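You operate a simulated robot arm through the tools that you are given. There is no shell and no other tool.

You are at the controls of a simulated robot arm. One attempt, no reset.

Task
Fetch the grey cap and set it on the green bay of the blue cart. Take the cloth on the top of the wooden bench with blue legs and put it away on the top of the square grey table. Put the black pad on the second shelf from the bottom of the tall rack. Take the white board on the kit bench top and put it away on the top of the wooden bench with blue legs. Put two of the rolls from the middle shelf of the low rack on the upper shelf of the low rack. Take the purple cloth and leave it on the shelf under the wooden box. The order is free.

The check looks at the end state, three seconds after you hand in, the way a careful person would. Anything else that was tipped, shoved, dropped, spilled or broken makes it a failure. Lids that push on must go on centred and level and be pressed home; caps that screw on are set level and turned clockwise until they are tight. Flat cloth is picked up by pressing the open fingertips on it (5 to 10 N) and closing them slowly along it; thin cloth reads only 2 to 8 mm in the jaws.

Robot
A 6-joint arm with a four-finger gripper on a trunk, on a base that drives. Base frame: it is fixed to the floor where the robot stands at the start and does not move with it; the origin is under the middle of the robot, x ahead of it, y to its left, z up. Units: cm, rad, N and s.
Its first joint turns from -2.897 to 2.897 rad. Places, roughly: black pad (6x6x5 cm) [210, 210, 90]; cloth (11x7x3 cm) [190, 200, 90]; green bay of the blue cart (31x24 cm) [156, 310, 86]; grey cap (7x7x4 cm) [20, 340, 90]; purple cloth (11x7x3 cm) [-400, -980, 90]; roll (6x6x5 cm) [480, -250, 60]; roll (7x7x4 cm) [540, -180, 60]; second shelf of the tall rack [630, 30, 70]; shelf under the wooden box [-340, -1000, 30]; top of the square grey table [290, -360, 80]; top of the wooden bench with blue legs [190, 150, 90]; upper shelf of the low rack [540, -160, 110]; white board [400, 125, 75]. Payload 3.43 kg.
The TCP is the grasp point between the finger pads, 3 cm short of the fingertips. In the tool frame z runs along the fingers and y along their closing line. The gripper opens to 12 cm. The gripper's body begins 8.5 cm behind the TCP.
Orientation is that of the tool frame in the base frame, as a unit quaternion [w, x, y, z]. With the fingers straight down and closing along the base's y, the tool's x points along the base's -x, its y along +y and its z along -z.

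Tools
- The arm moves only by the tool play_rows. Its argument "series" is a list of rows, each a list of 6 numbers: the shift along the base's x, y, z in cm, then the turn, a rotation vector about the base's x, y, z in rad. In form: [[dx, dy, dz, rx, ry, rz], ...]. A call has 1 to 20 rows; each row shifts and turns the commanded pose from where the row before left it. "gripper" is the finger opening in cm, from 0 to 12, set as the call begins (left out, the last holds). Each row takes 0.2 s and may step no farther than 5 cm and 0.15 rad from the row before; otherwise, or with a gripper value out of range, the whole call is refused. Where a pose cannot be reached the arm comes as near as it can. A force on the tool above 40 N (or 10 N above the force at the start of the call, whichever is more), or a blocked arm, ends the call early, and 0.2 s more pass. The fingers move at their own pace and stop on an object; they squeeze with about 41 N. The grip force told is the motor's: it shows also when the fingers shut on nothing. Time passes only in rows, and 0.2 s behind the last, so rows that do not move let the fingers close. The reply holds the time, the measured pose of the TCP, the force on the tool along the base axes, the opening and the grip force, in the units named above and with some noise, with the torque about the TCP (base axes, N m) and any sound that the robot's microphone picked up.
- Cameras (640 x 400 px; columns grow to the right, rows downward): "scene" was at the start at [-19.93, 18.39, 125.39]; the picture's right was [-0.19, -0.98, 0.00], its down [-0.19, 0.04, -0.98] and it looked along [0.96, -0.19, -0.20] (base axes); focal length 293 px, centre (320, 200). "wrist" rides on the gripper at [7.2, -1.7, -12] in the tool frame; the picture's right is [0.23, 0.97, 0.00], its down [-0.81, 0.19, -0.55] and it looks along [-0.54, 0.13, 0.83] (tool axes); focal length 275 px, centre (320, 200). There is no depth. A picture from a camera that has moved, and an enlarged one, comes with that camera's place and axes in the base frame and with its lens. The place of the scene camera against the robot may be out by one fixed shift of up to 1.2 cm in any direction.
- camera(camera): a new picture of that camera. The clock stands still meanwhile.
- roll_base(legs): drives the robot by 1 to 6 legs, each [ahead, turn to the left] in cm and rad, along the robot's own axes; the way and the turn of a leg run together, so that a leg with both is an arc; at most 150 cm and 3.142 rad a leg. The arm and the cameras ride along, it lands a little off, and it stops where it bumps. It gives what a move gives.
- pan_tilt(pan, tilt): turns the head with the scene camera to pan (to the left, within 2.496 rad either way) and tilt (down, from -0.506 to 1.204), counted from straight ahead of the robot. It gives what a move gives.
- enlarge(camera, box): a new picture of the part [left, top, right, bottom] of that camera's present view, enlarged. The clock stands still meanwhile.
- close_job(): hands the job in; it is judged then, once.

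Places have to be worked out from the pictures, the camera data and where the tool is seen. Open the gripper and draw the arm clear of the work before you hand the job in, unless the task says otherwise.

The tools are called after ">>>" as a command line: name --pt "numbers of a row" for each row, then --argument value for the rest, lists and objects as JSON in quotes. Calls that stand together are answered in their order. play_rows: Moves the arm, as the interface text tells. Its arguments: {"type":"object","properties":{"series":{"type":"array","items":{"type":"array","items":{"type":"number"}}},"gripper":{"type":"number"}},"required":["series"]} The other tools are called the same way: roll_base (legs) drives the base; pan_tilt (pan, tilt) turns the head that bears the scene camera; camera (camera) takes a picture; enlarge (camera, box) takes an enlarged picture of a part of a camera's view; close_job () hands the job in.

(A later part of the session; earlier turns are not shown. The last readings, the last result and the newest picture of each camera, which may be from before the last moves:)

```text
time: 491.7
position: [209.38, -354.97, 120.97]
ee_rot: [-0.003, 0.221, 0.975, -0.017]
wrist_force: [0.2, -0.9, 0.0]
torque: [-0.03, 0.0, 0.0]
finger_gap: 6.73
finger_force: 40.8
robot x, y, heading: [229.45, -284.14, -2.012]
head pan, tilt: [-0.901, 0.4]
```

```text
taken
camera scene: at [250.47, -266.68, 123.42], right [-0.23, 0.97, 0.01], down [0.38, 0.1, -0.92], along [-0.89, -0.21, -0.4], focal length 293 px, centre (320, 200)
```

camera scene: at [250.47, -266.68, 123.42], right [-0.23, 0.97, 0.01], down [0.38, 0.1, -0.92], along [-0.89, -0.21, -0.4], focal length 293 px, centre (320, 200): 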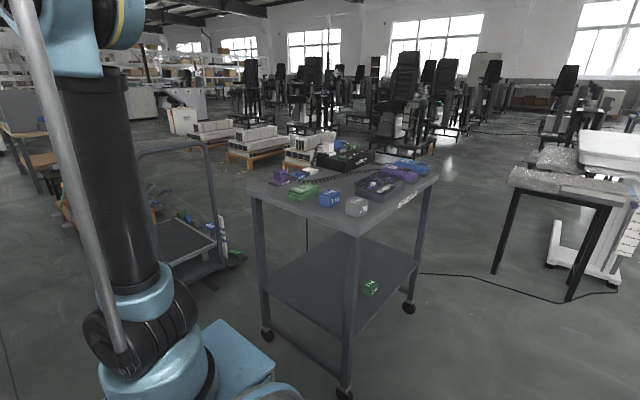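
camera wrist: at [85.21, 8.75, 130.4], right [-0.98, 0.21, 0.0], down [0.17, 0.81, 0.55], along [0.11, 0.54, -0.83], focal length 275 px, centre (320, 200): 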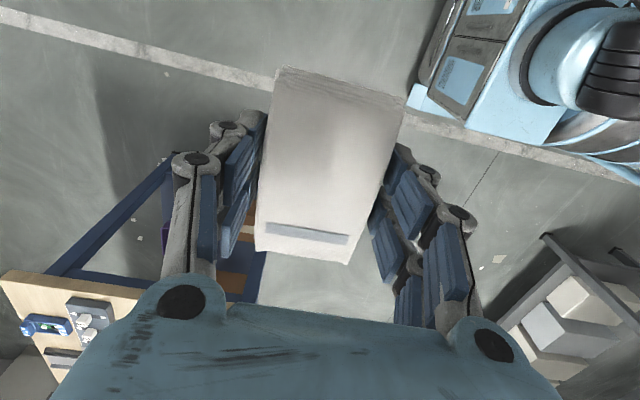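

The grey table is clear to see: s −239…−178, n 388…449, with a free spot in its middle around (s −199, n 411). Before turning, I check the black stand's base and table legs near me by looking down-left.

>>> pan_tilt --pan 1.3 --tilt 0.85

>>> camera --camera "scene"

>>> pan_tilt --pan 0.8 --tilt 0.6

>>> camera --camera "scene"

```text
time: 493.8
position: [209.25, -354.86, 121.03]
ee_rot: [-0.004, 0.222, 0.975, -0.018]
wrist_force: [0.3, 0.4, -0.4]
torque: [-0.01, 0.01, -0.01]
finger_gap: 6.7
finger_force: 41.0
robot x, y, heading: [229.55, -283.92, -2.008]
head pan, tilt: [1.3, 0.85]
```

```text
taken
camera scene: at [265.43, -269.63, 119.56], right [-0.65, -0.76, -0.01], down [-0.56, 0.5, -0.66], along [0.5, -0.42, -0.75], focal length 293 px, centre (320, 200)
```

scene: 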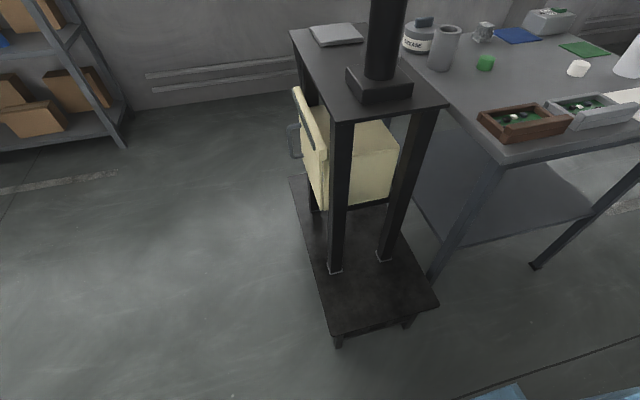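

```text
time: 494.7
position: [209.34, -354.76, 120.94]
ee_rot: [-0.003, 0.221, 0.975, -0.017]
wrist_force: [0.2, 0.1, -0.6]
torque: [0.03, 0.0, 0.0]
finger_gap: 6.71
finger_force: 40.8
robot x, y, heading: [229.22, -284.07, -2.004]
head pan, tilt: [0.799, 0.6]
```

```text
taken
camera scene: at [262.61, -272.82, 121.59], right [-0.94, -0.35, -0.01], down [-0.19, 0.54, -0.82], along [0.29, -0.77, -0.57], focal length 293 px, centre (320, 200)
```

scene: 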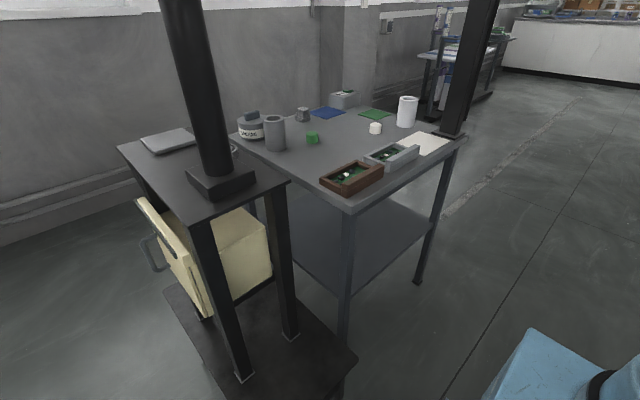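

I don't need to turn at all: the target (286.8,−355.4) is within the arm's reach to the left. I straighten the tilt and carry the cloth across in a straight line at a height that clears everything.

>>> play_rows --pt "4.8 0 -0.9 0.006 -0.0025 0" --pt "4.8 0 -0.9 0.006 -0.0025 0" --pt "4.8 0 -0.9 0.006 -0.0025 0" --pt "4.8 0 -0.9 0.006 -0.0025 0" --pt "4.8 0 -0.9 0.006 -0.0033 0" --pt "4.8 0 -0.9 0.0018 0 0" --pt "4.8 0 -0.9 0 0 0" --pt "4.8 0 -0.9 0 0 0" --pt "4.8 0 -0.9 0 0 0" --pt "4.8 0 -0.9 0 0 0" --pt "4.8 0 -0.9 0 0 0" --pt "4.8 0 -0.9 0 0 0" --pt "4.8 -0.2 -0.9 0 0 0" --pt "4.8 -0.2 -0.9 0 0 0" --pt "4.8 -0.2 -0.9 0 0 0" --pt "0 0 0 0 0 0"

>>> camera --camera "wrist"

>>> camera --camera "scene"

```text
time: 498.1
position: [281.39, -355.43, 107.4]
ee_rot: [0.0, 0.221, 0.975, -0.001]
wrist_force: [-0.3, 0.3, 0.2]
torque: [0.02, -0.02, -0.01]
finger_gap: 6.72
finger_force: 40.9
robot x, y, heading: [229.77, -284.19, -2.009]
head pan, tilt: [0.799, 0.6]
```

```text
taken
camera wrist: at [274.31, -353.77, 119.64], right [0.21, 0.98, 0.0], down [0.81, -0.18, 0.55], along [0.54, -0.12, -0.83], focal length 275 px, centre (320, 200)
```

wrist: 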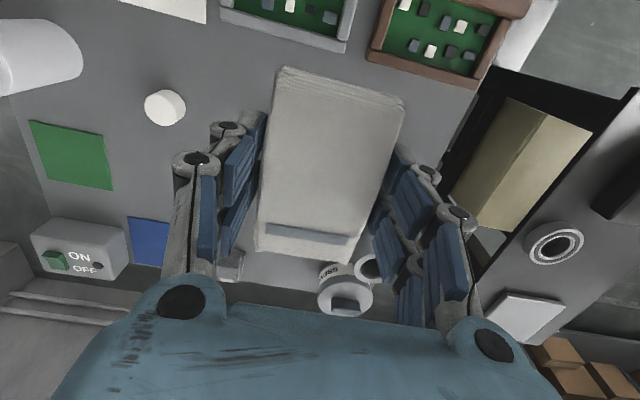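

```text
taken
camera scene: at [262.62, -272.82, 121.59], right [-0.94, -0.35, -0.01], down [-0.19, 0.54, -0.82], along [0.29, -0.77, -0.57], focal length 293 px, centre (320, 200)
```

scene: 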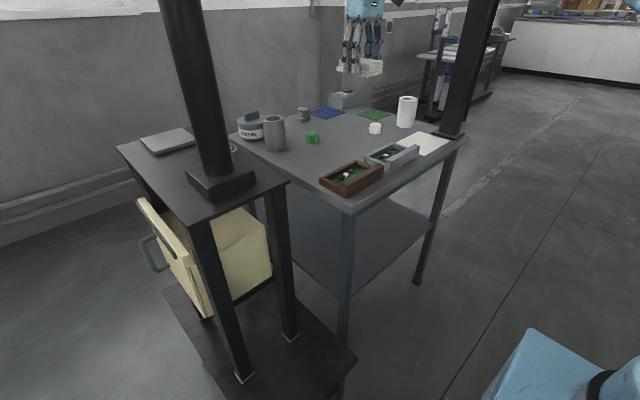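

The cloth hovers over the free strip (trays end at n≈401.5, green roll starts at n≈422). I shift 5 cm further in and lower to z≈92.

>>> play_rows --pt "2.6 -0.6 -2 0 0 0" --pt "2.6 -0.6 -2 0 0 0" --pt "0 0 -4 0 0 0" --pt "0 0 -4 0 0 0" --pt "0 0 -3 0 0 0" --pt "0 0 0 0 0 0"

>>> camera --camera "wrist"

>>> enlarge --camera "scene" --box '[220, 50, 480, 220]'

```text
time: 499.5
position: [286.44, -356.72, 92.62]
ee_rot: [0.001, 0.221, 0.975, 0.0]
wrist_force: [0.6, -0.6, 0.1]
torque: [0.0, -0.01, 0.04]
finger_gap: 6.7
finger_force: 41.5
robot x, y, heading: [229.27, -284.35, -2.014]
head pan, tilt: [0.799, 0.6]
```

```text
taken
camera wrist: at [279.47, -355.04, 104.66], right [0.21, 0.98, 0.0], down [0.81, -0.18, 0.55], along [0.54, -0.12, -0.83], focal length 275 px, centre (320, 200)
```

wrist: 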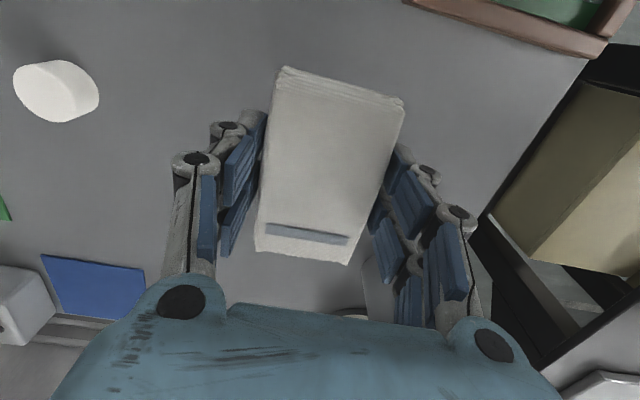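

```text
2.35 times, centred on (350, 135) of scene
camera zoom: at [262.62, -272.82, 121.59], right [-0.94, -0.35, -0.01], down [-0.19, 0.54, -0.82], along [0.29, -0.77, -0.57], focal length 688 px, centre (249, 353)
```

zoom: 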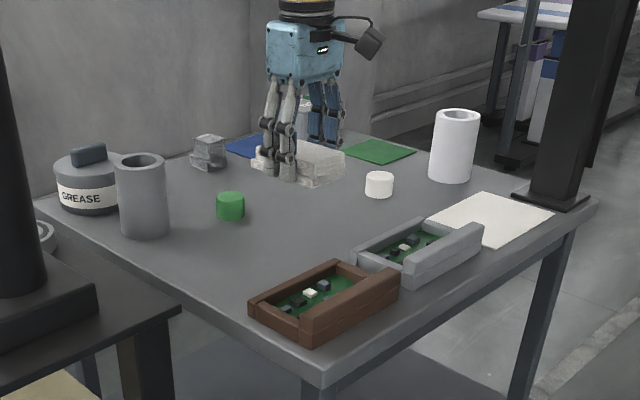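

Landing area is clear between the green roll, white cap and trays. I lower further, then in fine steps.

>>> play_rows --pt "0 0 -2 0 0 0" --pt "0 0 -1.5 0 0 0" --pt "0 0 -1 0 0 0" --pt "0 0 0 0 0 0"

>>> enlarge --camera "scene" --box '[290, 80, 410, 155]'

>>> play_rows --pt "0 0 -0.5 0 0 0" --pt "0 0 -0.4 0 0 0" --pt "0 0 0 0 0 0"

>>> play_rows --pt "0 0 -0.3 0 0 0" --pt "0 0 -0.3 0 0 0" --pt "0 0 0 0 0 0"

```text
time: 500.5
position: [286.56, -356.54, 87.99]
ee_rot: [0.0, 0.221, 0.975, -0.001]
wrist_force: [0.4, 0.2, 0.2]
torque: [0.01, 0.03, 0.05]
finger_gap: 6.69
finger_force: 40.8
robot x, y, heading: [229.67, -283.96, -2.009]
head pan, tilt: [0.799, 0.6]
```

```text
5.33 times, centred on (350, 118) of scene
camera zoom: at [262.62, -272.82, 121.59], right [-0.94, -0.35, -0.01], down [-0.19, 0.54, -0.82], along [0.29, -0.77, -0.57], focal length 1560 px, centre (160, 640)
```

zoom: 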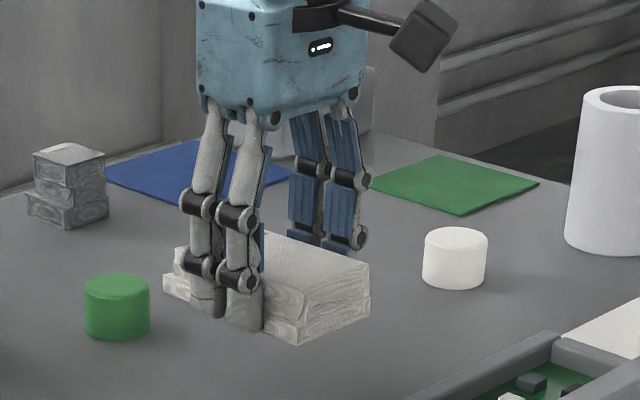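

```text
time: 501.3
position: [286.54, -356.66, 87.24]
ee_rot: [0.0, 0.222, 0.975, 0.0]
wrist_force: [0.6, -0.4, -0.9]
torque: [-0.02, -0.02, -0.01]
finger_gap: 6.7
finger_force: 40.3
robot x, y, heading: [229.73, -284.09, -2.011]
head pan, tilt: [0.799, 0.6]
```

```text
time: 502.1
position: [286.44, -356.7, 86.5]
ee_rot: [0.0, 0.222, 0.975, -0.001]
wrist_force: [-0.5, -0.1, 0.0]
torque: [-0.03, -0.04, 0.0]
finger_gap: 6.71
finger_force: 41.0
robot x, y, heading: [229.73, -283.98, -2.013]
head pan, tilt: [0.799, 0.6]
```

>>> play_rows --pt "0 0 -0.3 0 0 0" --pt "0 0 -0.3 0 0 0" --pt "0 0 0 0 0 0"

>>> play_rows --pt "0 0 -0.25 0 0 0" --pt "0 0 -0.25 0 0 0" --pt "0 0 0 0 0 0"

>>> play_rows --pt "0 0 -0.2 0 0 0" --pt "0 0 -0.2 0 0 0" --pt "0 0 0 0 0 0"

>>> enlarge --camera "scene" --box '[290, 80, 410, 155]'

```text
time: 502.9
position: [286.61, -356.69, 86.03]
ee_rot: [-0.001, 0.222, 0.975, -0.001]
wrist_force: [-0.1, -0.2, -1.0]
torque: [0.0, 0.0, 0.02]
finger_gap: 6.69
finger_force: 40.9
robot x, y, heading: [229.54, -284.46, -2.009]
head pan, tilt: [0.799, 0.6]
```

```text
time: 503.7
position: [286.44, -356.78, 85.38]
ee_rot: [-0.001, 0.221, 0.975, -0.001]
wrist_force: [0.5, 1.0, -0.3]
torque: [0.0, 0.02, 0.0]
finger_gap: 6.71
finger_force: 41.1
robot x, y, heading: [229.65, -284.43, -2.012]
head pan, tilt: [0.799, 0.6]
```

```text
time: 504.5
position: [286.58, -356.76, 85.12]
ee_rot: [0.0, 0.222, 0.975, -0.001]
wrist_force: [0.9, -0.9, 0.4]
torque: [0.01, -0.02, 0.02]
finger_gap: 6.68
finger_force: 40.5
robot x, y, heading: [229.58, -284.72, -2.011]
head pan, tilt: [0.799, 0.6]
```

```text
5.33 times, centred on (350, 118) of scene
camera zoom: at [262.62, -272.82, 121.59], right [-0.94, -0.35, -0.01], down [-0.19, 0.54, -0.82], along [0.29, -0.77, -0.57], focal length 1560 px, centre (160, 640)
```

zoom: 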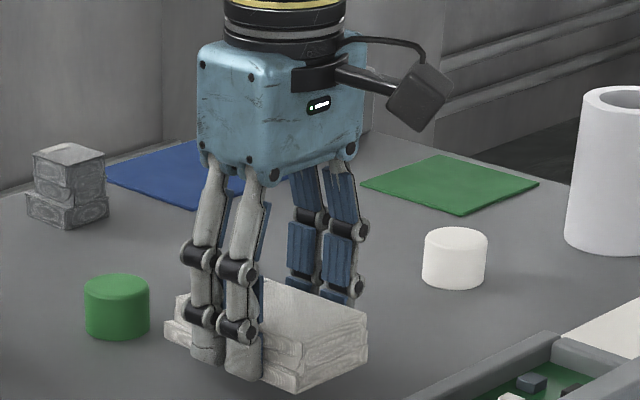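

Very near the surface now; last fine steps.

>>> play_rows --pt "0 0 -0.2 0 0 0" --pt "0 0 -0.2 0 0 0" --pt "0 0 0 0 0 0"

>>> play_rows --pt "0 0 -0.2 0 0 0" --pt "0 0 0 0 0 0"

>>> play_rows --pt "0 0 -0.2 0 0 0" --pt "0 0 0 0 0 0"

>>> play_rows --pt "0 0 -0.2 0 0 0" --pt "0 0 0 0 0 0"

```text
time: 505.3
position: [286.62, -356.71, 84.62]
ee_rot: [0.0, 0.221, 0.975, -0.001]
wrist_force: [0.1, 0.3, -0.3]
torque: [-0.01, 0.01, 0.03]
finger_gap: 6.72
finger_force: 40.6
robot x, y, heading: [229.57, -284.4, -2.014]
head pan, tilt: [0.799, 0.6]
```

```text
time: 505.9
position: [286.61, -356.72, 84.45]
ee_rot: [0.0, 0.221, 0.975, -0.001]
wrist_force: [0.2, -0.5, -0.3]
torque: [-0.02, 0.0, 0.0]
finger_gap: 6.7
finger_force: 40.7
robot x, y, heading: [229.85, -284.32, -2.013]
head pan, tilt: [0.799, 0.6]
```

```text
time: 506.5
position: [286.57, -356.64, 84.27]
ee_rot: [-0.001, 0.222, 0.975, -0.001]
wrist_force: [-0.2, 0.6, -1.5]
torque: [0.03, -0.05, -0.07]
finger_gap: 6.68
finger_force: 41.0
robot x, y, heading: [229.37, -284.01, -2.012]
head pan, tilt: [0.799, 0.6]
```

```text
time: 507.1
position: [286.47, -356.74, 83.98]
ee_rot: [0.0, 0.221, 0.975, -0.001]
wrist_force: [-0.2, 0.3, 0.5]
torque: [0.02, 0.04, 0.01]
finger_gap: 6.73
finger_force: 40.4
robot x, y, heading: [229.44, -284.51, -2.008]
head pan, tilt: [0.799, 0.6]
```

>>> play_rows --pt "0 0 -0.2 0 0 0" --pt "0 0 0 0 0 0"

>>> play_rows --pt "0 0 -0.2 0 0 0" --pt "0 0 0 0 0 0"

>>> play_rows --pt "0 0 -0.2 0 0 0" --pt "0 0 0 0 0 0"

>>> enlarge --camera "scene" --box '[290, 80, 410, 155]'

```text
time: 507.7
position: [286.51, -356.7, 83.8]
ee_rot: [0.0, 0.221, 0.975, -0.001]
wrist_force: [0.2, 0.0, -0.5]
torque: [-0.01, 0.01, -0.02]
finger_gap: 6.7
finger_force: 40.7
robot x, y, heading: [229.53, -283.91, -2.012]
head pan, tilt: [0.799, 0.6]
```

```text
time: 508.3
position: [286.48, -356.69, 83.67]
ee_rot: [-0.001, 0.222, 0.975, -0.001]
wrist_force: [0.5, 0.9, 0.1]
torque: [-0.01, 0.0, 0.02]
finger_gap: 6.69
finger_force: 41.0
robot x, y, heading: [229.6, -284.11, -2.016]
head pan, tilt: [0.799, 0.6]
```

```text
time: 508.9
position: [286.54, -356.64, 83.37]
ee_rot: [0.0, 0.222, 0.975, -0.001]
wrist_force: [0.1, -0.3, 0.5]
torque: [0.01, 0.01, 0.02]
finger_gap: 6.72
finger_force: 41.2
robot x, y, heading: [229.63, -284.63, -2.014]
head pan, tilt: [0.799, 0.6]
```

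```text
5.33 times, centred on (350, 118) of scene
camera zoom: at [262.62, -272.82, 121.59], right [-0.94, -0.35, -0.01], down [-0.19, 0.54, -0.82], along [0.29, -0.77, -0.57], focal length 1560 px, centre (160, 640)
```

zoom: 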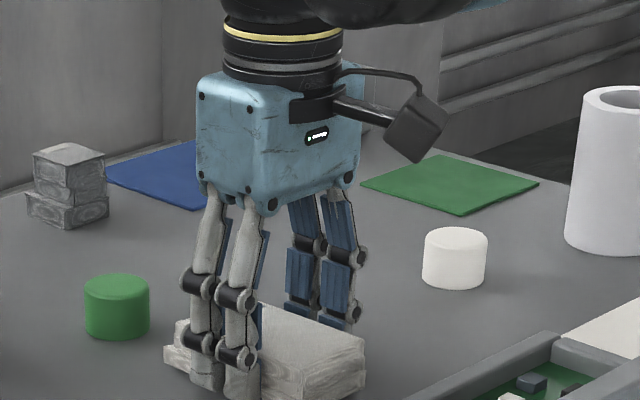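

The table top triangulates to z≈78, so contact should come near TCP 82. I continue in fine steps.

>>> play_rows --pt "0 0 -0.3 0 0 0" --pt "0 0 -0.3 0 0 0" --pt "0 0 0 0 0 0"

>>> play_rows --pt "0 0 -0.2 0 0 0" --pt "0 0 0 0 0 0"

>>> play_rows --pt "0 0 -0.2 0 0 0" --pt "0 0 0 0 0 0"

>>> play_rows --pt "0 0 -0.2 0 0 0" --pt "0 0 0 0 0 0"

>>> enlarge --camera "scene" --box '[290, 90, 410, 165]'

```text
time: 509.7
position: [287.15, -355.74, 83.4]
ee_rot: [-0.001, 0.221, 0.975, -0.007]
wrist_force: [0.1, -2.2, -1.4]
torque: [0.19, -0.08, 0.0]
finger_gap: 6.71
finger_force: 41.5
robot x, y, heading: [229.46, -284.33, -2.01]
head pan, tilt: [0.799, 0.6]
stopped in row 3: the force on the tool passed its limit at 42 N (the readings are from after the stop); the commanded pose is now the measured one
```

```text
time: 510.3
position: [286.92, -355.84, 83.34]
ee_rot: [-0.001, 0.221, 0.975, -0.007]
wrist_force: [0.0, -0.2, -0.3]
torque: [0.0, -0.02, 0.0]
finger_gap: 6.7
finger_force: 41.0
robot x, y, heading: [229.38, -283.88, -2.01]
head pan, tilt: [0.799, 0.6]
```

```text
time: 510.9
position: [287.04, -355.78, 83.09]
ee_rot: [-0.001, 0.222, 0.975, -0.007]
wrist_force: [2.3, -2.0, 6.9]
torque: [0.16, -0.24, -0.05]
finger_gap: 6.7
finger_force: 41.3
robot x, y, heading: [229.29, -284.23, -2.013]
head pan, tilt: [0.799, 0.6]
```

```text
time: 511.5
position: [286.96, -355.71, 83.11]
ee_rot: [-0.001, 0.222, 0.975, -0.007]
wrist_force: [8.6, -4.1, 36.3]
torque: [0.38, -0.38, 0.0]
finger_gap: 6.72
finger_force: 40.8
robot x, y, heading: [229.62, -283.95, -2.013]
head pan, tilt: [0.799, 0.6]
```

```text
5.33 times, centred on (350, 128) of scene
camera zoom: at [262.55, -272.73, 121.6], right [-0.94, -0.35, -0.01], down [-0.19, 0.54, -0.82], along [0.29, -0.77, -0.57], focal length 1560 px, centre (160, 587)
```

zoom: 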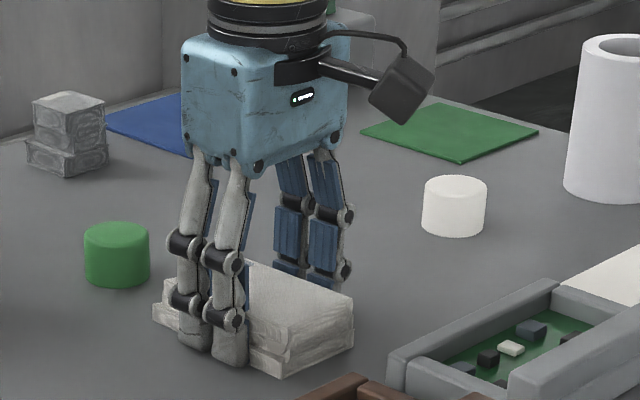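

Cloth is on the table (36 N). I relieve the push and open the fingers.

>>> play_rows --pt "0 0 0.35 0 0 0" --pt "0 0 0 0 0 0"

>>> play_rows --pt "0 0 0 0 0 0" --pt "0 0 0 0 0 0" --pt "0 0 0 0 0 0" --gripper 9.5

>>> play_rows --pt "0 0 3 0 0 0" --pt "0 0 4 0 0 0" --pt "0 0 4 0 0 0" --pt "0 0 4 0 0 0" --pt "0 0 4 0 0 0" --pt "0 0 0 0 0 0"

>>> camera --camera "scene"

>>> camera --camera "wrist"

```text
time: 512.1
position: [286.85, -355.68, 83.19]
ee_rot: [-0.002, 0.222, 0.975, -0.006]
wrist_force: [0.2, 0.5, 0.5]
torque: [0.0, 0.01, 0.02]
finger_gap: 6.72
finger_force: 40.8
robot x, y, heading: [229.52, -284.38, -2.01]
head pan, tilt: [0.799, 0.6]
```

```text
time: 512.9
position: [286.94, -355.79, 83.27]
ee_rot: [-0.001, 0.222, 0.975, -0.006]
wrist_force: [0.8, 0.0, -0.7]
torque: [0.02, 0.04, 0.05]
finger_gap: 9.47
finger_force: 0.0
robot x, y, heading: [229.37, -284.43, -2.008]
head pan, tilt: [0.799, 0.6]
```

```text
time: 514.3
position: [286.85, -355.76, 102.32]
ee_rot: [-0.001, 0.222, 0.975, -0.006]
wrist_force: [-0.5, 1.1, -0.7]
torque: [0.0, 0.03, -0.03]
finger_gap: 9.51
finger_force: 0.0
robot x, y, heading: [229.46, -283.91, -2.013]
head pan, tilt: [0.799, 0.6]
```

```text
taken
camera scene: at [262.62, -272.82, 121.59], right [-0.94, -0.35, -0.01], down [-0.19, 0.54, -0.82], along [0.29, -0.77, -0.57], focal length 293 px, centre (320, 200)
```

scene: 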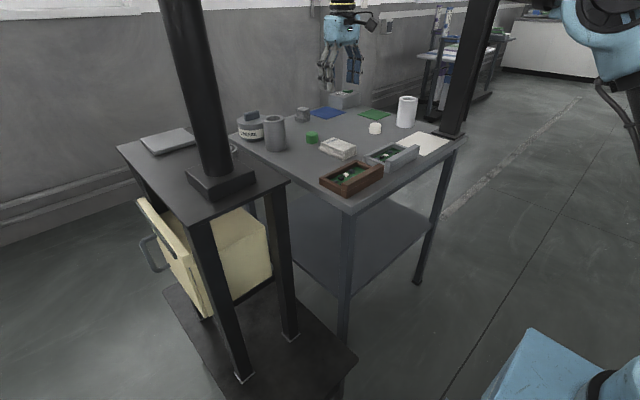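

```text
taken
camera wrist: at [279.98, -353.96, 114.49], right [0.21, 0.98, -0.01], down [0.82, -0.17, 0.55], along [0.54, -0.13, -0.83], focal length 275 px, centre (320, 200)
```

wrist: 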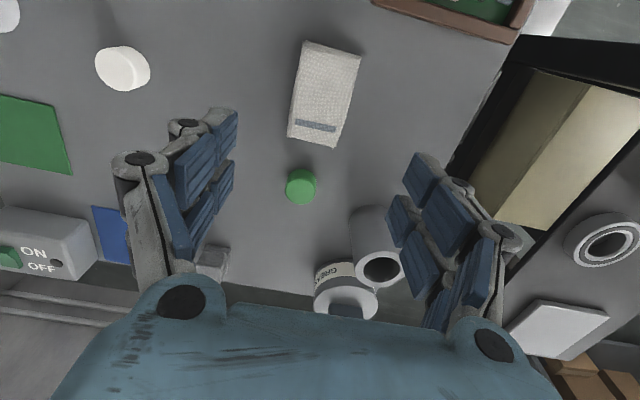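

Cloth lies on the grey table, nothing disturbed. I bring the empty arm back to the front of the robot the same way, then look toward the far purple cloth.

>>> play_rows --pt "0 0 4 0 0 0" --pt "-4.6 0 1.2 0 0 0" --pt "-4.6 0 1.2 0 0 0" --pt "-4.6 0 1.2 0 0 0" --pt "-4.6 0 1.2 0 0 0" --pt "-4.6 0 1.2 0 0 0" --pt "-4.6 0 1.2 0 0 0" --pt "-4.6 0 1.2 0 0 0" --pt "-4.6 0 1.2 0 0 0" --pt "-4.6 0 1.2 0 0 0" --pt "-4.6 0 1.2 0 0 0" --pt "-4.6 0 0 0 0 0" --pt "-4.6 0 0 0 0 0" --pt "-4.6 0 0 0 0 0" --pt "-4.6 0 0 0 0 0" --pt "-4.6 0 0 0 0 0" --pt "-4.6 0 0 0 0 0" --pt "0 0 0 0 0 0"

>>> pan_tilt --pan 0.0 --tilt 0.15

>>> camera --camera "scene"

>>> enlarge --camera "scene" --box '[250, 100, 490, 250]'

>>> pan_tilt --pan -0.5 --tilt 0.15

>>> camera --camera "scene"

```text
time: 518.1
position: [213.26, -355.85, 118.33]
ee_rot: [-0.001, 0.221, 0.975, -0.008]
wrist_force: [-1.0, 0.4, -0.1]
torque: [0.03, 0.01, -0.02]
finger_gap: 9.5
finger_force: 0.0
robot x, y, heading: [229.17, -284.1, -2.012]
head pan, tilt: [0.799, 0.6]
```

```text
time: 519.2
position: [213.29, -355.78, 118.33]
ee_rot: [0.0, 0.222, 0.975, -0.007]
wrist_force: [-0.7, 0.5, -1.2]
torque: [-0.02, -0.03, -0.02]
finger_gap: 9.51
finger_force: 0.0
robot x, y, heading: [229.62, -284.14, -2.009]
head pan, tilt: [0.0, 0.15]
```

```text
taken
camera scene: at [255.53, -272.98, 125.7], right [-0.9, 0.43, 0.0], down [0.07, 0.15, -0.99], along [-0.42, -0.89, -0.16], focal length 293 px, centre (320, 200)
```

scene: 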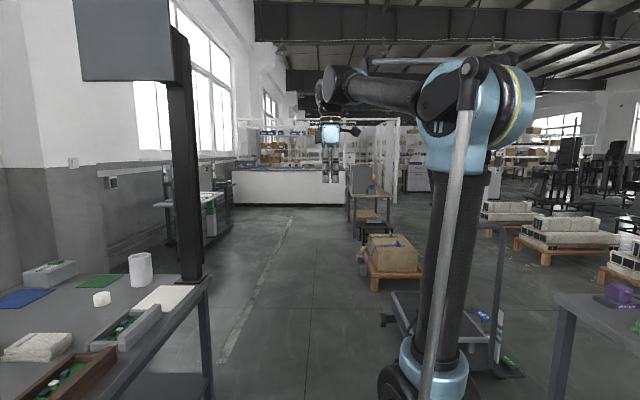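

```text
2.67 times, centred on (370, 175) of scene
camera zoom: at [255.53, -272.98, 125.7], right [-0.9, 0.43, 0.0], down [0.07, 0.15, -0.99], along [-0.42, -0.89, -0.16], focal length 780 px, centre (187, 267)
```

zoom: 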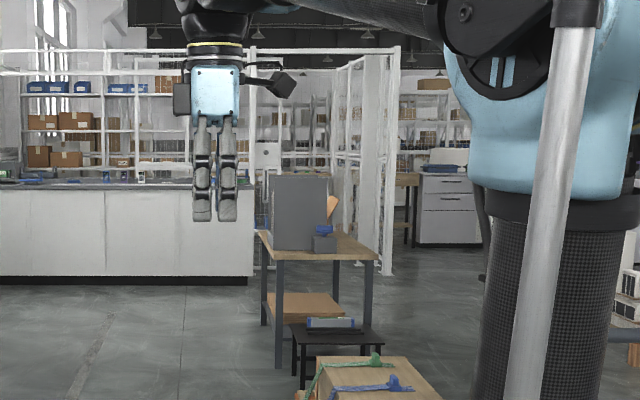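

```text
time: 520.2
position: [213.39, -355.83, 118.24]
ee_rot: [-0.001, 0.221, 0.975, -0.007]
wrist_force: [0.1, 0.1, -0.5]
torque: [0.0, 0.02, -0.02]
finger_gap: 9.48
finger_force: 0.0
robot x, y, heading: [229.62, -284.3, -2.014]
head pan, tilt: [-0.499, 0.15]
```

```text
taken
camera scene: at [252.0, -270.07, 125.72], right [-0.59, 0.81, 0.01], down [0.13, 0.1, -0.99], along [-0.8, -0.58, -0.16], focal length 293 px, centre (320, 200)
```

scene: 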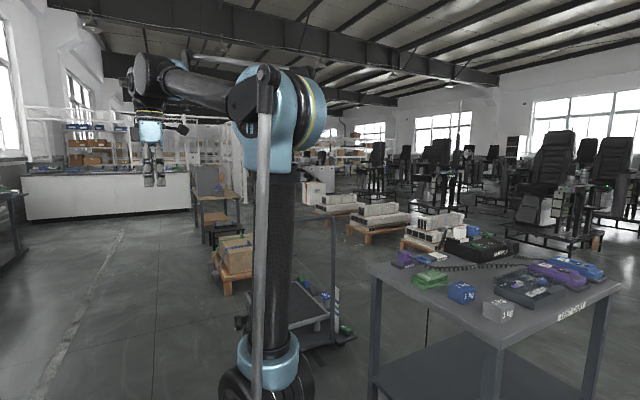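

Map of the way: trolley, pallet and wooden table lie right of n≈301, the white counter ahead at s≈−840. I veer slightly left and drive along the clear lane (n≈345), pausing to check.

>>> roll_base --legs '[[0, 0.1], [150, 0], [0, -0.1], [140, 0]]'

>>> pan_tilt --pan 0.0 --tilt 0.25

>>> camera --camera "scene"

>>> pan_tilt --pan -0.7 --tilt 0.2

>>> camera --camera "scene"

```text
time: 535.5
position: [99.1, -620.41, 118.31]
ee_rot: [-0.001, 0.227, 0.974, -0.006]
wrist_force: [-0.2, 0.3, 0.0]
torque: [-0.02, 0.02, 0.01]
finger_gap: 9.51
finger_force: 0.2
robot x, y, heading: [115.91, -549.03, -2.031]
head pan, tilt: [-0.499, 0.15]
```

```text
time: 536.4
position: [99.85, -619.16, 119.14]
ee_rot: [-0.003, 0.228, 0.974, -0.013]
wrist_force: [-0.1, 0.4, 0.3]
torque: [-0.03, -0.01, 0.03]
finger_gap: 9.49
finger_force: 0.0
robot x, y, heading: [116.25, -549.04, -2.022]
head pan, tilt: [0.0, 0.25]
```

```text
taken
camera scene: at [142.29, -538.13, 124.78], right [-0.9, 0.44, 0.0], down [0.11, 0.23, -0.97], along [-0.42, -0.87, -0.26], focal length 293 px, centre (320, 200)
```

scene: 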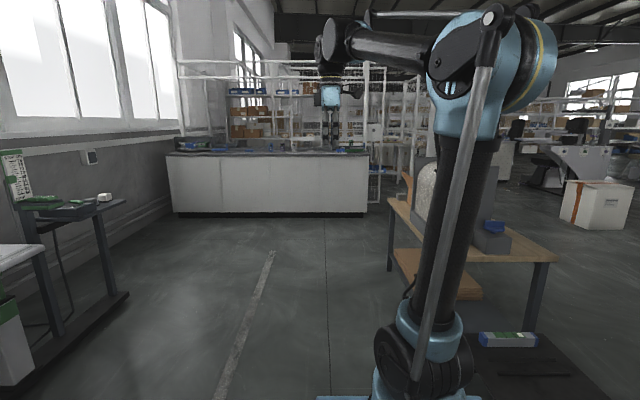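

```text
time: 537.5
position: [99.75, -619.13, 119.14]
ee_rot: [-0.003, 0.227, 0.974, -0.014]
wrist_force: [-0.4, -1.0, 0.2]
torque: [-0.04, -0.05, 0.0]
finger_gap: 9.49
finger_force: 0.1
robot x, y, heading: [116.57, -549.21, -2.024]
head pan, tilt: [-0.7, 0.201]
```

```text
taken
camera scene: at [137.87, -533.53, 125.26], right [-0.41, 0.91, 0.01], down [0.19, 0.09, -0.98], along [-0.89, -0.4, -0.21], focal length 293 px, centre (320, 200)
```

scene: 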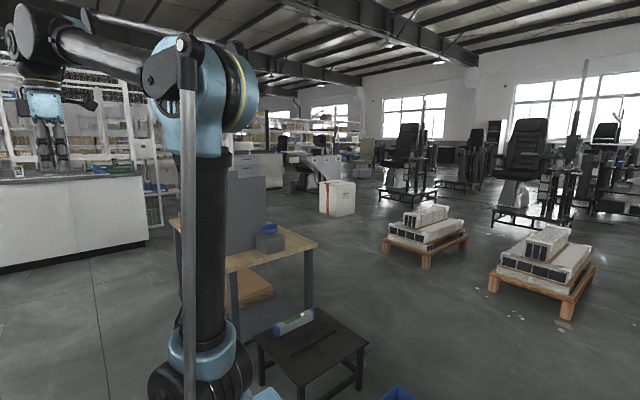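

Lane clear; wooden table (s −578…−658) stays to the right, counter front at s≈−810. I continue to s≈−734, turn right into the cross corridor and look.

>>> roll_base --legs '[[0, 0.012], [143, 0], [143, 0], [0, -1.571], [110, 0]]'

>>> pan_tilt --pan 0.8 --tilt 0.2

>>> camera --camera "scene"

>>> pan_tilt --pan 0.0 --tilt 0.25

>>> camera --camera "scene"

```text
time: 561.5
position: [-175.12, -750.77, 119.2]
ee_rot: [-0.01, 0.84, 0.542, -0.008]
wrist_force: [-0.1, 0.7, 0.3]
torque: [0.02, 0.0, -0.02]
finger_gap: 9.5
finger_force: 0.0
robot x, y, heading: [-104.43, -764.94, 2.72]
head pan, tilt: [-0.7, 0.201]
```

```text
time: 563.1
position: [-173.77, -751.14, 119.86]
ee_rot: [-0.015, 0.84, 0.542, -0.011]
wrist_force: [-0.2, 0.8, -1.4]
torque: [-0.01, 0.03, -0.01]
finger_gap: 9.49
finger_force: 0.0
robot x, y, heading: [-104.44, -764.72, 2.718]
head pan, tilt: [0.799, 0.201]
```

```text
taken
camera scene: at [-93.79, -796.24, 125.27], right [-0.37, 0.93, -0.01], down [0.2, 0.07, -0.98], along [-0.91, -0.36, -0.21], focal length 293 px, centre (320, 200)
```

scene: 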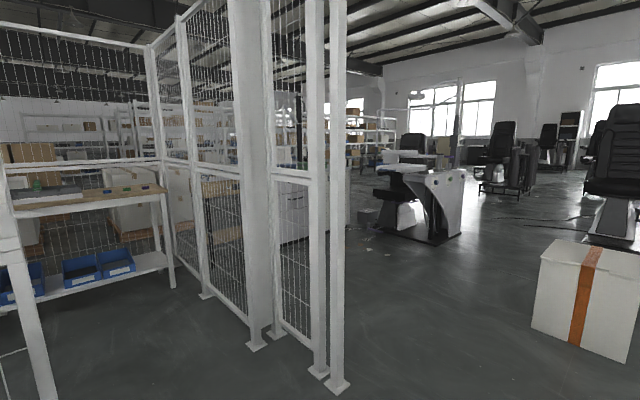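

```text
time: 564.3
position: [-173.82, -751.31, 119.97]
ee_rot: [-0.016, 0.84, 0.542, -0.011]
wrist_force: [-0.2, 0.0, 0.0]
torque: [-0.01, -0.01, -0.04]
finger_gap: 9.51
finger_force: 0.0
robot x, y, heading: [-104.81, -764.88, 2.719]
head pan, tilt: [0.0, 0.25]
```

```text
taken
camera scene: at [-93.66, -788.99, 124.77], right [0.41, 0.91, 0.0], down [0.24, -0.11, -0.97], along [-0.88, 0.39, -0.26], focal length 293 px, centre (320, 200)
```

scene: 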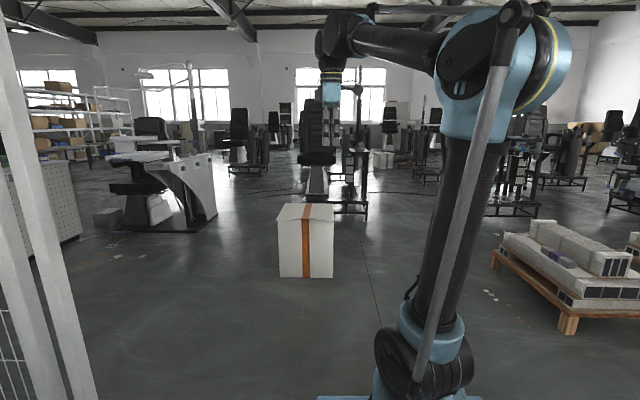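

The wire cage's right wall runs along n≈163–177; a white carton stands at n≈34. I go on to n≈117, turn left to face the far end, and look.

>>> roll_base --legs '[[115, 0], [0, 1.555]]'

>>> pan_tilt --pan 0.1 --tilt 0.2

>>> camera --camera "scene"

>>> enlarge --camera "scene" --box '[220, 100, 460, 250]'

>>> pan_tilt --pan -0.6 --tilt 0.2

>>> camera --camera "scene"

```text
time: 574.5
position: [-224.96, -786.61, 119.79]
ee_rot: [-0.004, 0.223, 0.975, -0.019]
wrist_force: [-0.5, 0.4, 0.0]
torque: [0.02, -0.03, -0.01]
finger_gap: 9.51
finger_force: 0.0
robot x, y, heading: [-210.96, -716.75, -2.021]
head pan, tilt: [0.0, 0.25]
```

```text
time: 575.2
position: [-224.4, -785.23, 120.74]
ee_rot: [-0.005, 0.223, 0.975, -0.025]
wrist_force: [-0.2, 0.3, 0.6]
torque: [0.01, 0.03, 0.01]
finger_gap: 9.46
finger_force: 0.1
robot x, y, heading: [-210.87, -716.86, -2.012]
head pan, tilt: [0.099, 0.201]
```

```text
taken
camera scene: at [-183.96, -706.36, 125.23], right [-0.94, 0.34, 0.0], down [0.07, 0.2, -0.98], along [-0.33, -0.92, -0.21], focal length 293 px, centre (320, 200)
```

scene: 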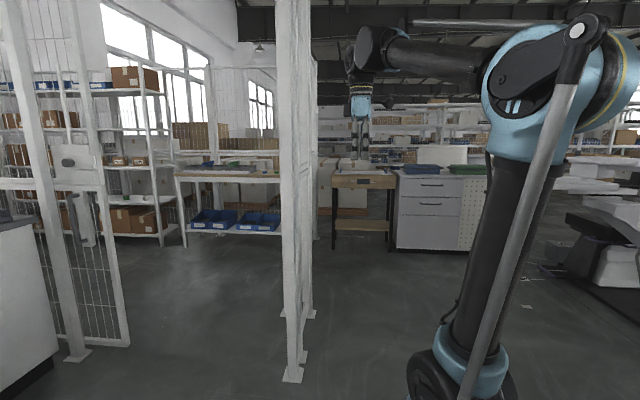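

```text
2.67 times, centred on (340, 175) of scene
camera zoom: at [-183.96, -706.36, 125.23], right [-0.94, 0.34, 0.0], down [0.07, 0.2, -0.98], along [-0.33, -0.92, -0.21], focal length 780 px, centre (267, 267)
```

zoom: 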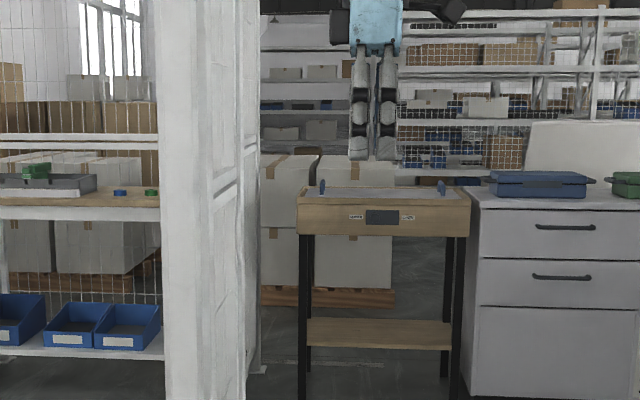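

```text
time: 576.2
position: [-224.1, -785.31, 120.8]
ee_rot: [-0.005, 0.223, 0.975, -0.025]
wrist_force: [-1.0, 0.2, 0.9]
torque: [0.02, -0.02, -0.02]
finger_gap: 9.49
finger_force: 0.0
robot x, y, heading: [-210.77, -717.2, -2.014]
head pan, tilt: [-0.6, 0.201]
```

```text
taken
camera scene: at [-188.86, -702.28, 125.25], right [-0.5, 0.86, 0.01], down [0.18, 0.11, -0.98], along [-0.85, -0.49, -0.21], focal length 293 px, centre (320, 200)
```

scene: 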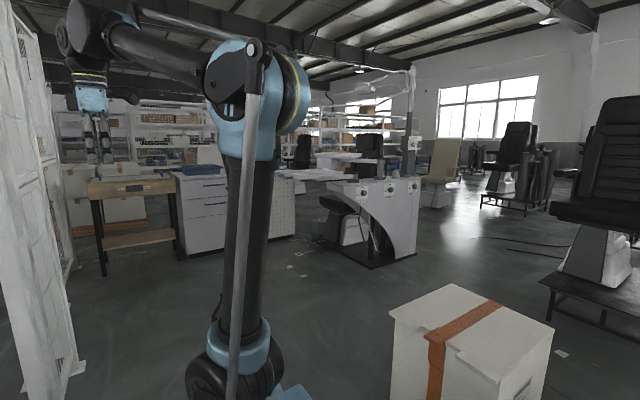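

I see the target: a wooden box on black legs with a wooden shelf under it (s≈−1038, n 85–150), and the white drawer cabinet right of it (top z≈88) where the purple cloth should be. I drive closer.

>>> roll_base --legs '[[0, -0.144], [105, 0], [100, 0], [0, 0.144]]'

>>> pan_tilt --pan 0.0 --tilt 0.4

>>> camera --camera "scene"

>>> camera --camera "wrist"

```text
time: 587.8
position: [-337.9, -953.27, 120.75]
ee_rot: [-0.005, 0.226, 0.974, -0.025]
wrist_force: [-0.4, 0.3, 0.2]
torque: [0.0, -0.03, -0.01]
finger_gap: 9.49
finger_force: 0.0
robot x, y, heading: [-323.8, -885.16, -2.025]
head pan, tilt: [-0.6, 0.201]
```

```text
time: 588.8
position: [-337.22, -952.1, 121.78]
ee_rot: [-0.007, 0.226, 0.974, -0.031]
wrist_force: [0.2, -0.1, -0.1]
torque: [0.01, 0.0, 0.0]
finger_gap: 9.47
finger_force: 0.1
robot x, y, heading: [-323.97, -885.31, -2.023]
head pan, tilt: [0.0, 0.4]
```

```text
taken
camera scene: at [-297.84, -874.35, 123.38], right [-0.9, 0.44, 0.0], down [0.18, 0.36, -0.92], along [-0.4, -0.82, -0.4], focal length 293 px, centre (320, 200)
```

scene: 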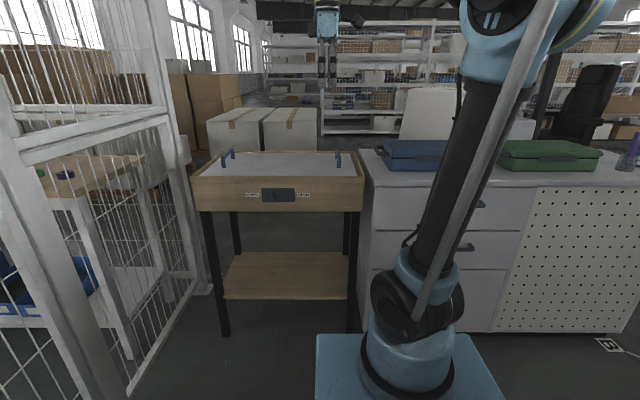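

```text
taken
camera wrist: at [-344.05, -949.67, 133.74], right [0.22, 0.97, -0.06], down [0.83, -0.15, 0.54], along [0.52, -0.17, -0.84], focal length 275 px, centre (320, 200)
```

wrist: 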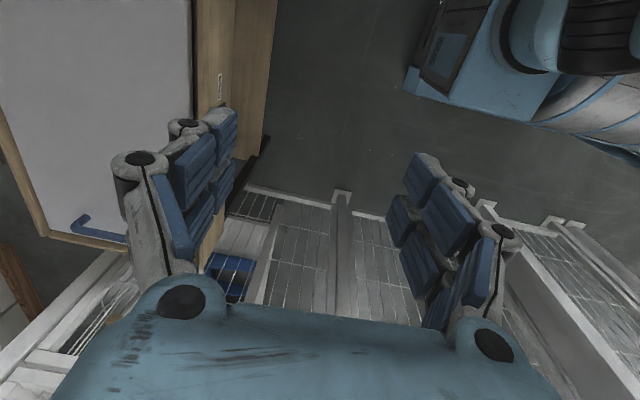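

I'm in front of the stand and cabinet. I zoom on the cabinet top around the blue and green trays to find the purple cloth.

>>> enlarge --camera "scene" --box '[340, 110, 640, 230]'

>>> enlarge --camera "scene" --box '[180, 130, 380, 310]'

>>> pan_tilt --pan -0.5 --tilt 0.3

>>> camera --camera "scene"

```text
2.13 times, centred on (490, 170) of scene
camera zoom: at [-297.84, -874.35, 123.38], right [-0.9, 0.44, 0.0], down [0.18, 0.36, -0.92], along [-0.4, -0.82, -0.4], focal length 624 px, centre (-43, 264)
```

zoom: 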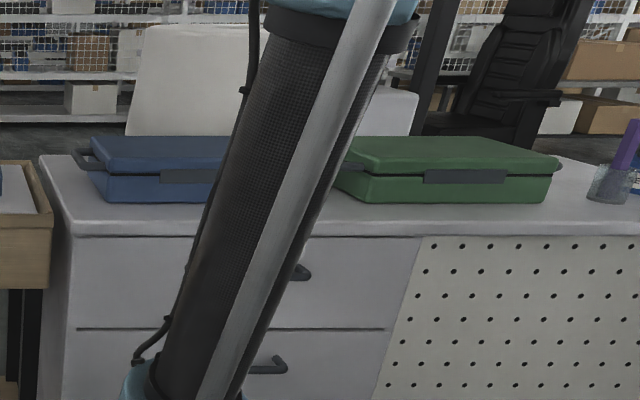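

```text
2.22 times, centred on (280, 220) of scene
camera zoom: at [-297.84, -874.35, 123.38], right [-0.9, 0.44, 0.0], down [0.18, 0.36, -0.92], along [-0.4, -0.82, -0.4], focal length 650 px, centre (409, 156)
```

zoom: 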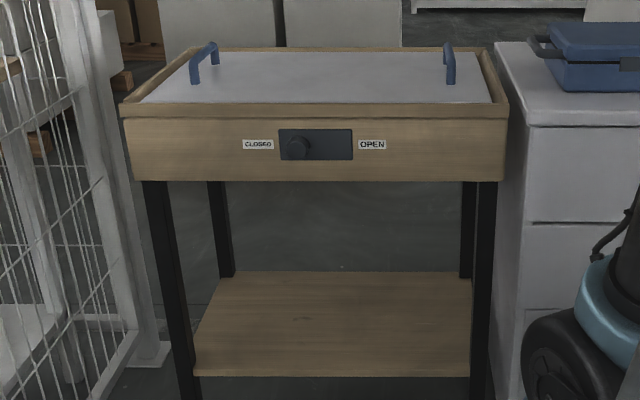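

```text
time: 589.8
position: [-337.26, -952.1, 121.61]
ee_rot: [-0.007, 0.226, 0.974, -0.03]
wrist_force: [0.3, 0.0, -0.3]
torque: [0.01, -0.04, 0.01]
finger_gap: 9.53
finger_force: 0.0
robot x, y, heading: [-324.06, -885.38, -2.023]
head pan, tilt: [-0.499, 0.3]
```

```text
taken
camera scene: at [-301.39, -871.46, 124.31], right [-0.58, 0.81, 0.01], down [0.25, 0.18, -0.95], along [-0.78, -0.55, -0.31], focal length 293 px, centre (320, 200)
```

scene: 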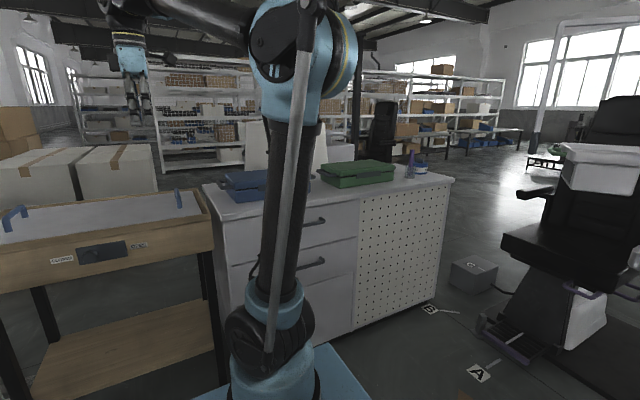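

No purple cloth in sight yet – it may be behind the blue case. I square the tool with the robot, clear the tilt, and move above the cabinet to look down with the wrist camera.

>>> play_rows --pt "-3.5 0.5 0.5 0.0143 -0.007 0" --pt "-3.5 0.5 0.5 0.0143 -0.007 0" --pt "-3.5 0.8 0.5 0.0143 -0.007 0" --pt "-3.5 0.8 0 0.0143 -0.0067 0" --pt "-3.6 1 0 0 0 -0.1415" --pt "-3.6 1.2 0 0 0 -0.1415" --pt "-3.6 1.4 0 0 0 -0.1415" --pt "-3.6 1.6 0 0 0 -0.1415" --pt "-3.6 1.8 0 0 0 -0.1415" --pt "-3.6 1.8 0 0 0 -0.1415" --pt "-3.6 1.7 0 0 0 -0.1415" --pt "0 0 0 0 0 -0.1415" --pt "0 0 0 0 0 -0.1415" --pt "0 0 0 0 0 -0.1415" --pt "0 0 0 0 0 -0.141" --pt "0 0 0 0 0 0"

>>> camera --camera "wrist"

```text
time: 593.1
position: [-376.36, -938.92, 123.12]
ee_rot: [-0.001, 0.845, 0.535, 0.0]
wrist_force: [-0.1, 0.1, 0.6]
torque: [0.0, -0.01, 0.03]
finger_gap: 9.5
finger_force: 0.2
robot x, y, heading: [-323.96, -884.86, -2.019]
head pan, tilt: [-0.499, 0.3]
```

```text
taken
camera wrist: at [-374.79, -931.71, 135.14], right [0.98, -0.21, 0.0], down [-0.17, -0.81, 0.55], along [-0.12, -0.54, -0.83], focal length 275 px, centre (320, 200)
```

wrist: 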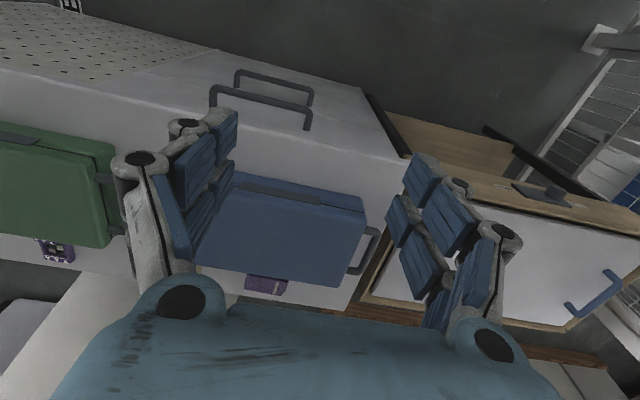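

Found it: the purple cloth lies behind the blue case at about (−400,−983). I drive 18 cm closer and move the tool over it to see its orientation and clearances.

>>> roll_base --legs '[[18, 0]]'

>>> play_rows --pt "-1.4 -3 -1 0 0 0" --pt "-1.4 -3 -1 0 0 0" --pt "-1.4 -3 -1 0 0 0" --pt "-1.4 -3 -1 0 0 0" --pt "-1.4 -3 -1 0 0 0" --pt "-1.4 -3 -1 0 0 0" --pt "0 0 0 0 0 0" --gripper 12

>>> camera --camera "wrist"

```text
time: 594.7
position: [-384.33, -955.34, 123.02]
ee_rot: [0.0, 0.845, 0.534, 0.0]
wrist_force: [-1.0, -0.6, -0.1]
torque: [0.02, 0.01, -0.02]
finger_gap: 9.5
finger_force: 0.1
robot x, y, heading: [-331.78, -901.63, -2.022]
head pan, tilt: [-0.499, 0.3]
```

```text
time: 596.3
position: [-392.03, -971.93, 117.86]
ee_rot: [0.005, 0.845, 0.534, -0.005]
wrist_force: [0.3, 0.4, 0.0]
torque: [-0.02, 0.04, 0.0]
finger_gap: 12.01
finger_force: 0.2
robot x, y, heading: [-331.65, -901.87, -2.022]
head pan, tilt: [-0.499, 0.3]
```

```text
taken
camera wrist: at [-390.34, -964.52, 129.82], right [0.98, -0.21, 0.0], down [-0.17, -0.81, 0.56], along [-0.12, -0.55, -0.83], focal length 275 px, centre (320, 200)
```

wrist: 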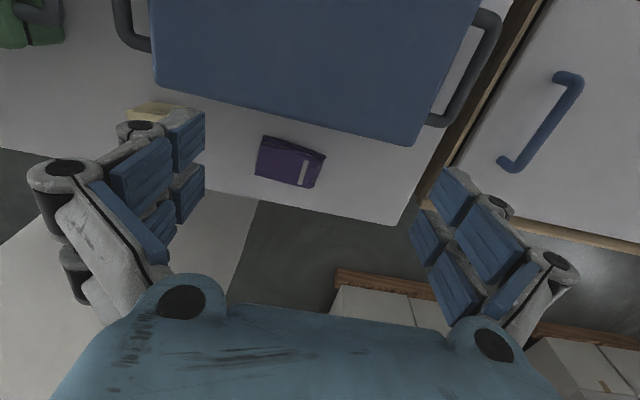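

The purple folded cloth is visible behind the case. I enlarge to measure it and the gaps.

>>> enlarge --camera "wrist" --box '[210, 90, 410, 215]'

```text
3.20 times, centred on (310, 152) of wrist
camera zoom: at [-390.34, -964.52, 129.82], right [0.98, -0.21, 0.0], down [-0.17, -0.81, 0.56], along [-0.12, -0.55, -0.83], focal length 881 px, centre (352, 352)
```

zoom: 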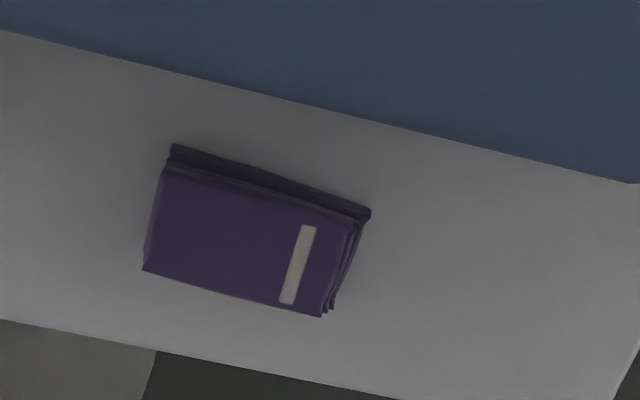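

I move above the cloth (for parallax and centring), removing the tilt.

>>> play_rows --pt "-2.7 -3.6 -1.5 0.0046 -0.001 0" --pt "-2.7 -3.6 -1.5 0.0046 -0.001 0" --pt "-2.6 -3.6 -2 0.0046 -0.001 0" --pt "0 0 0 0 0 0"

>>> camera --camera "wrist"

>>> enlarge --camera "wrist" --box '[220, 20, 420, 145]'

```text
time: 597.3
position: [-400.05, -982.8, 112.89]
ee_rot: [-0.001, 0.846, 0.534, -0.001]
wrist_force: [0.8, 0.4, -0.1]
torque: [-0.02, 0.04, 0.01]
finger_gap: 12.01
finger_force: 0.0
robot x, y, heading: [-331.99, -901.6, -2.027]
head pan, tilt: [-0.499, 0.3]
```

```text
taken
camera wrist: at [-398.43, -975.55, 125.0], right [0.98, -0.21, 0.0], down [-0.17, -0.82, 0.55], along [-0.12, -0.54, -0.83], focal length 275 px, centre (320, 200)
```

wrist: 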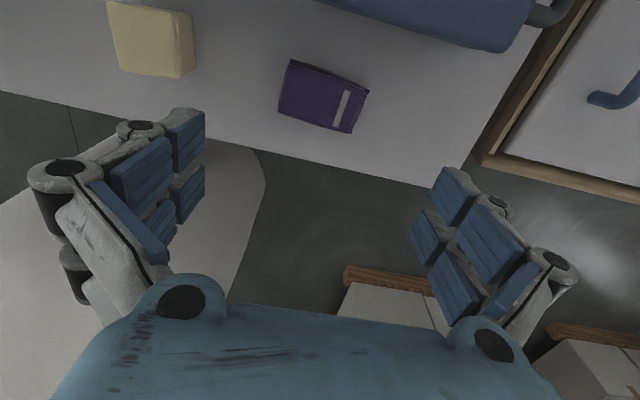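

```text
3.20 times, centred on (320, 82) of wrist
camera zoom: at [-398.43, -975.55, 125.0], right [0.98, -0.21, 0.0], down [-0.17, -0.82, 0.55], along [-0.12, -0.54, -0.83], focal length 881 px, centre (320, 576)
```

zoom: 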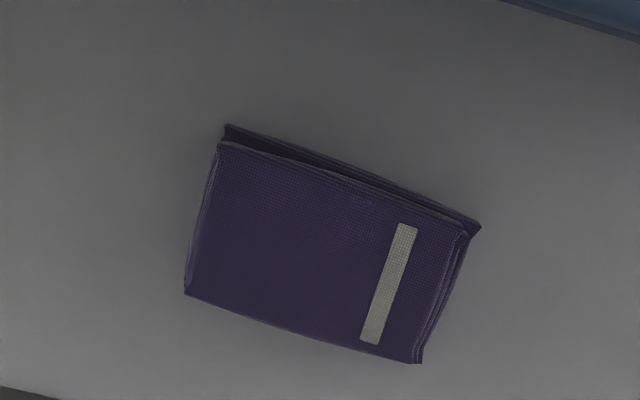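

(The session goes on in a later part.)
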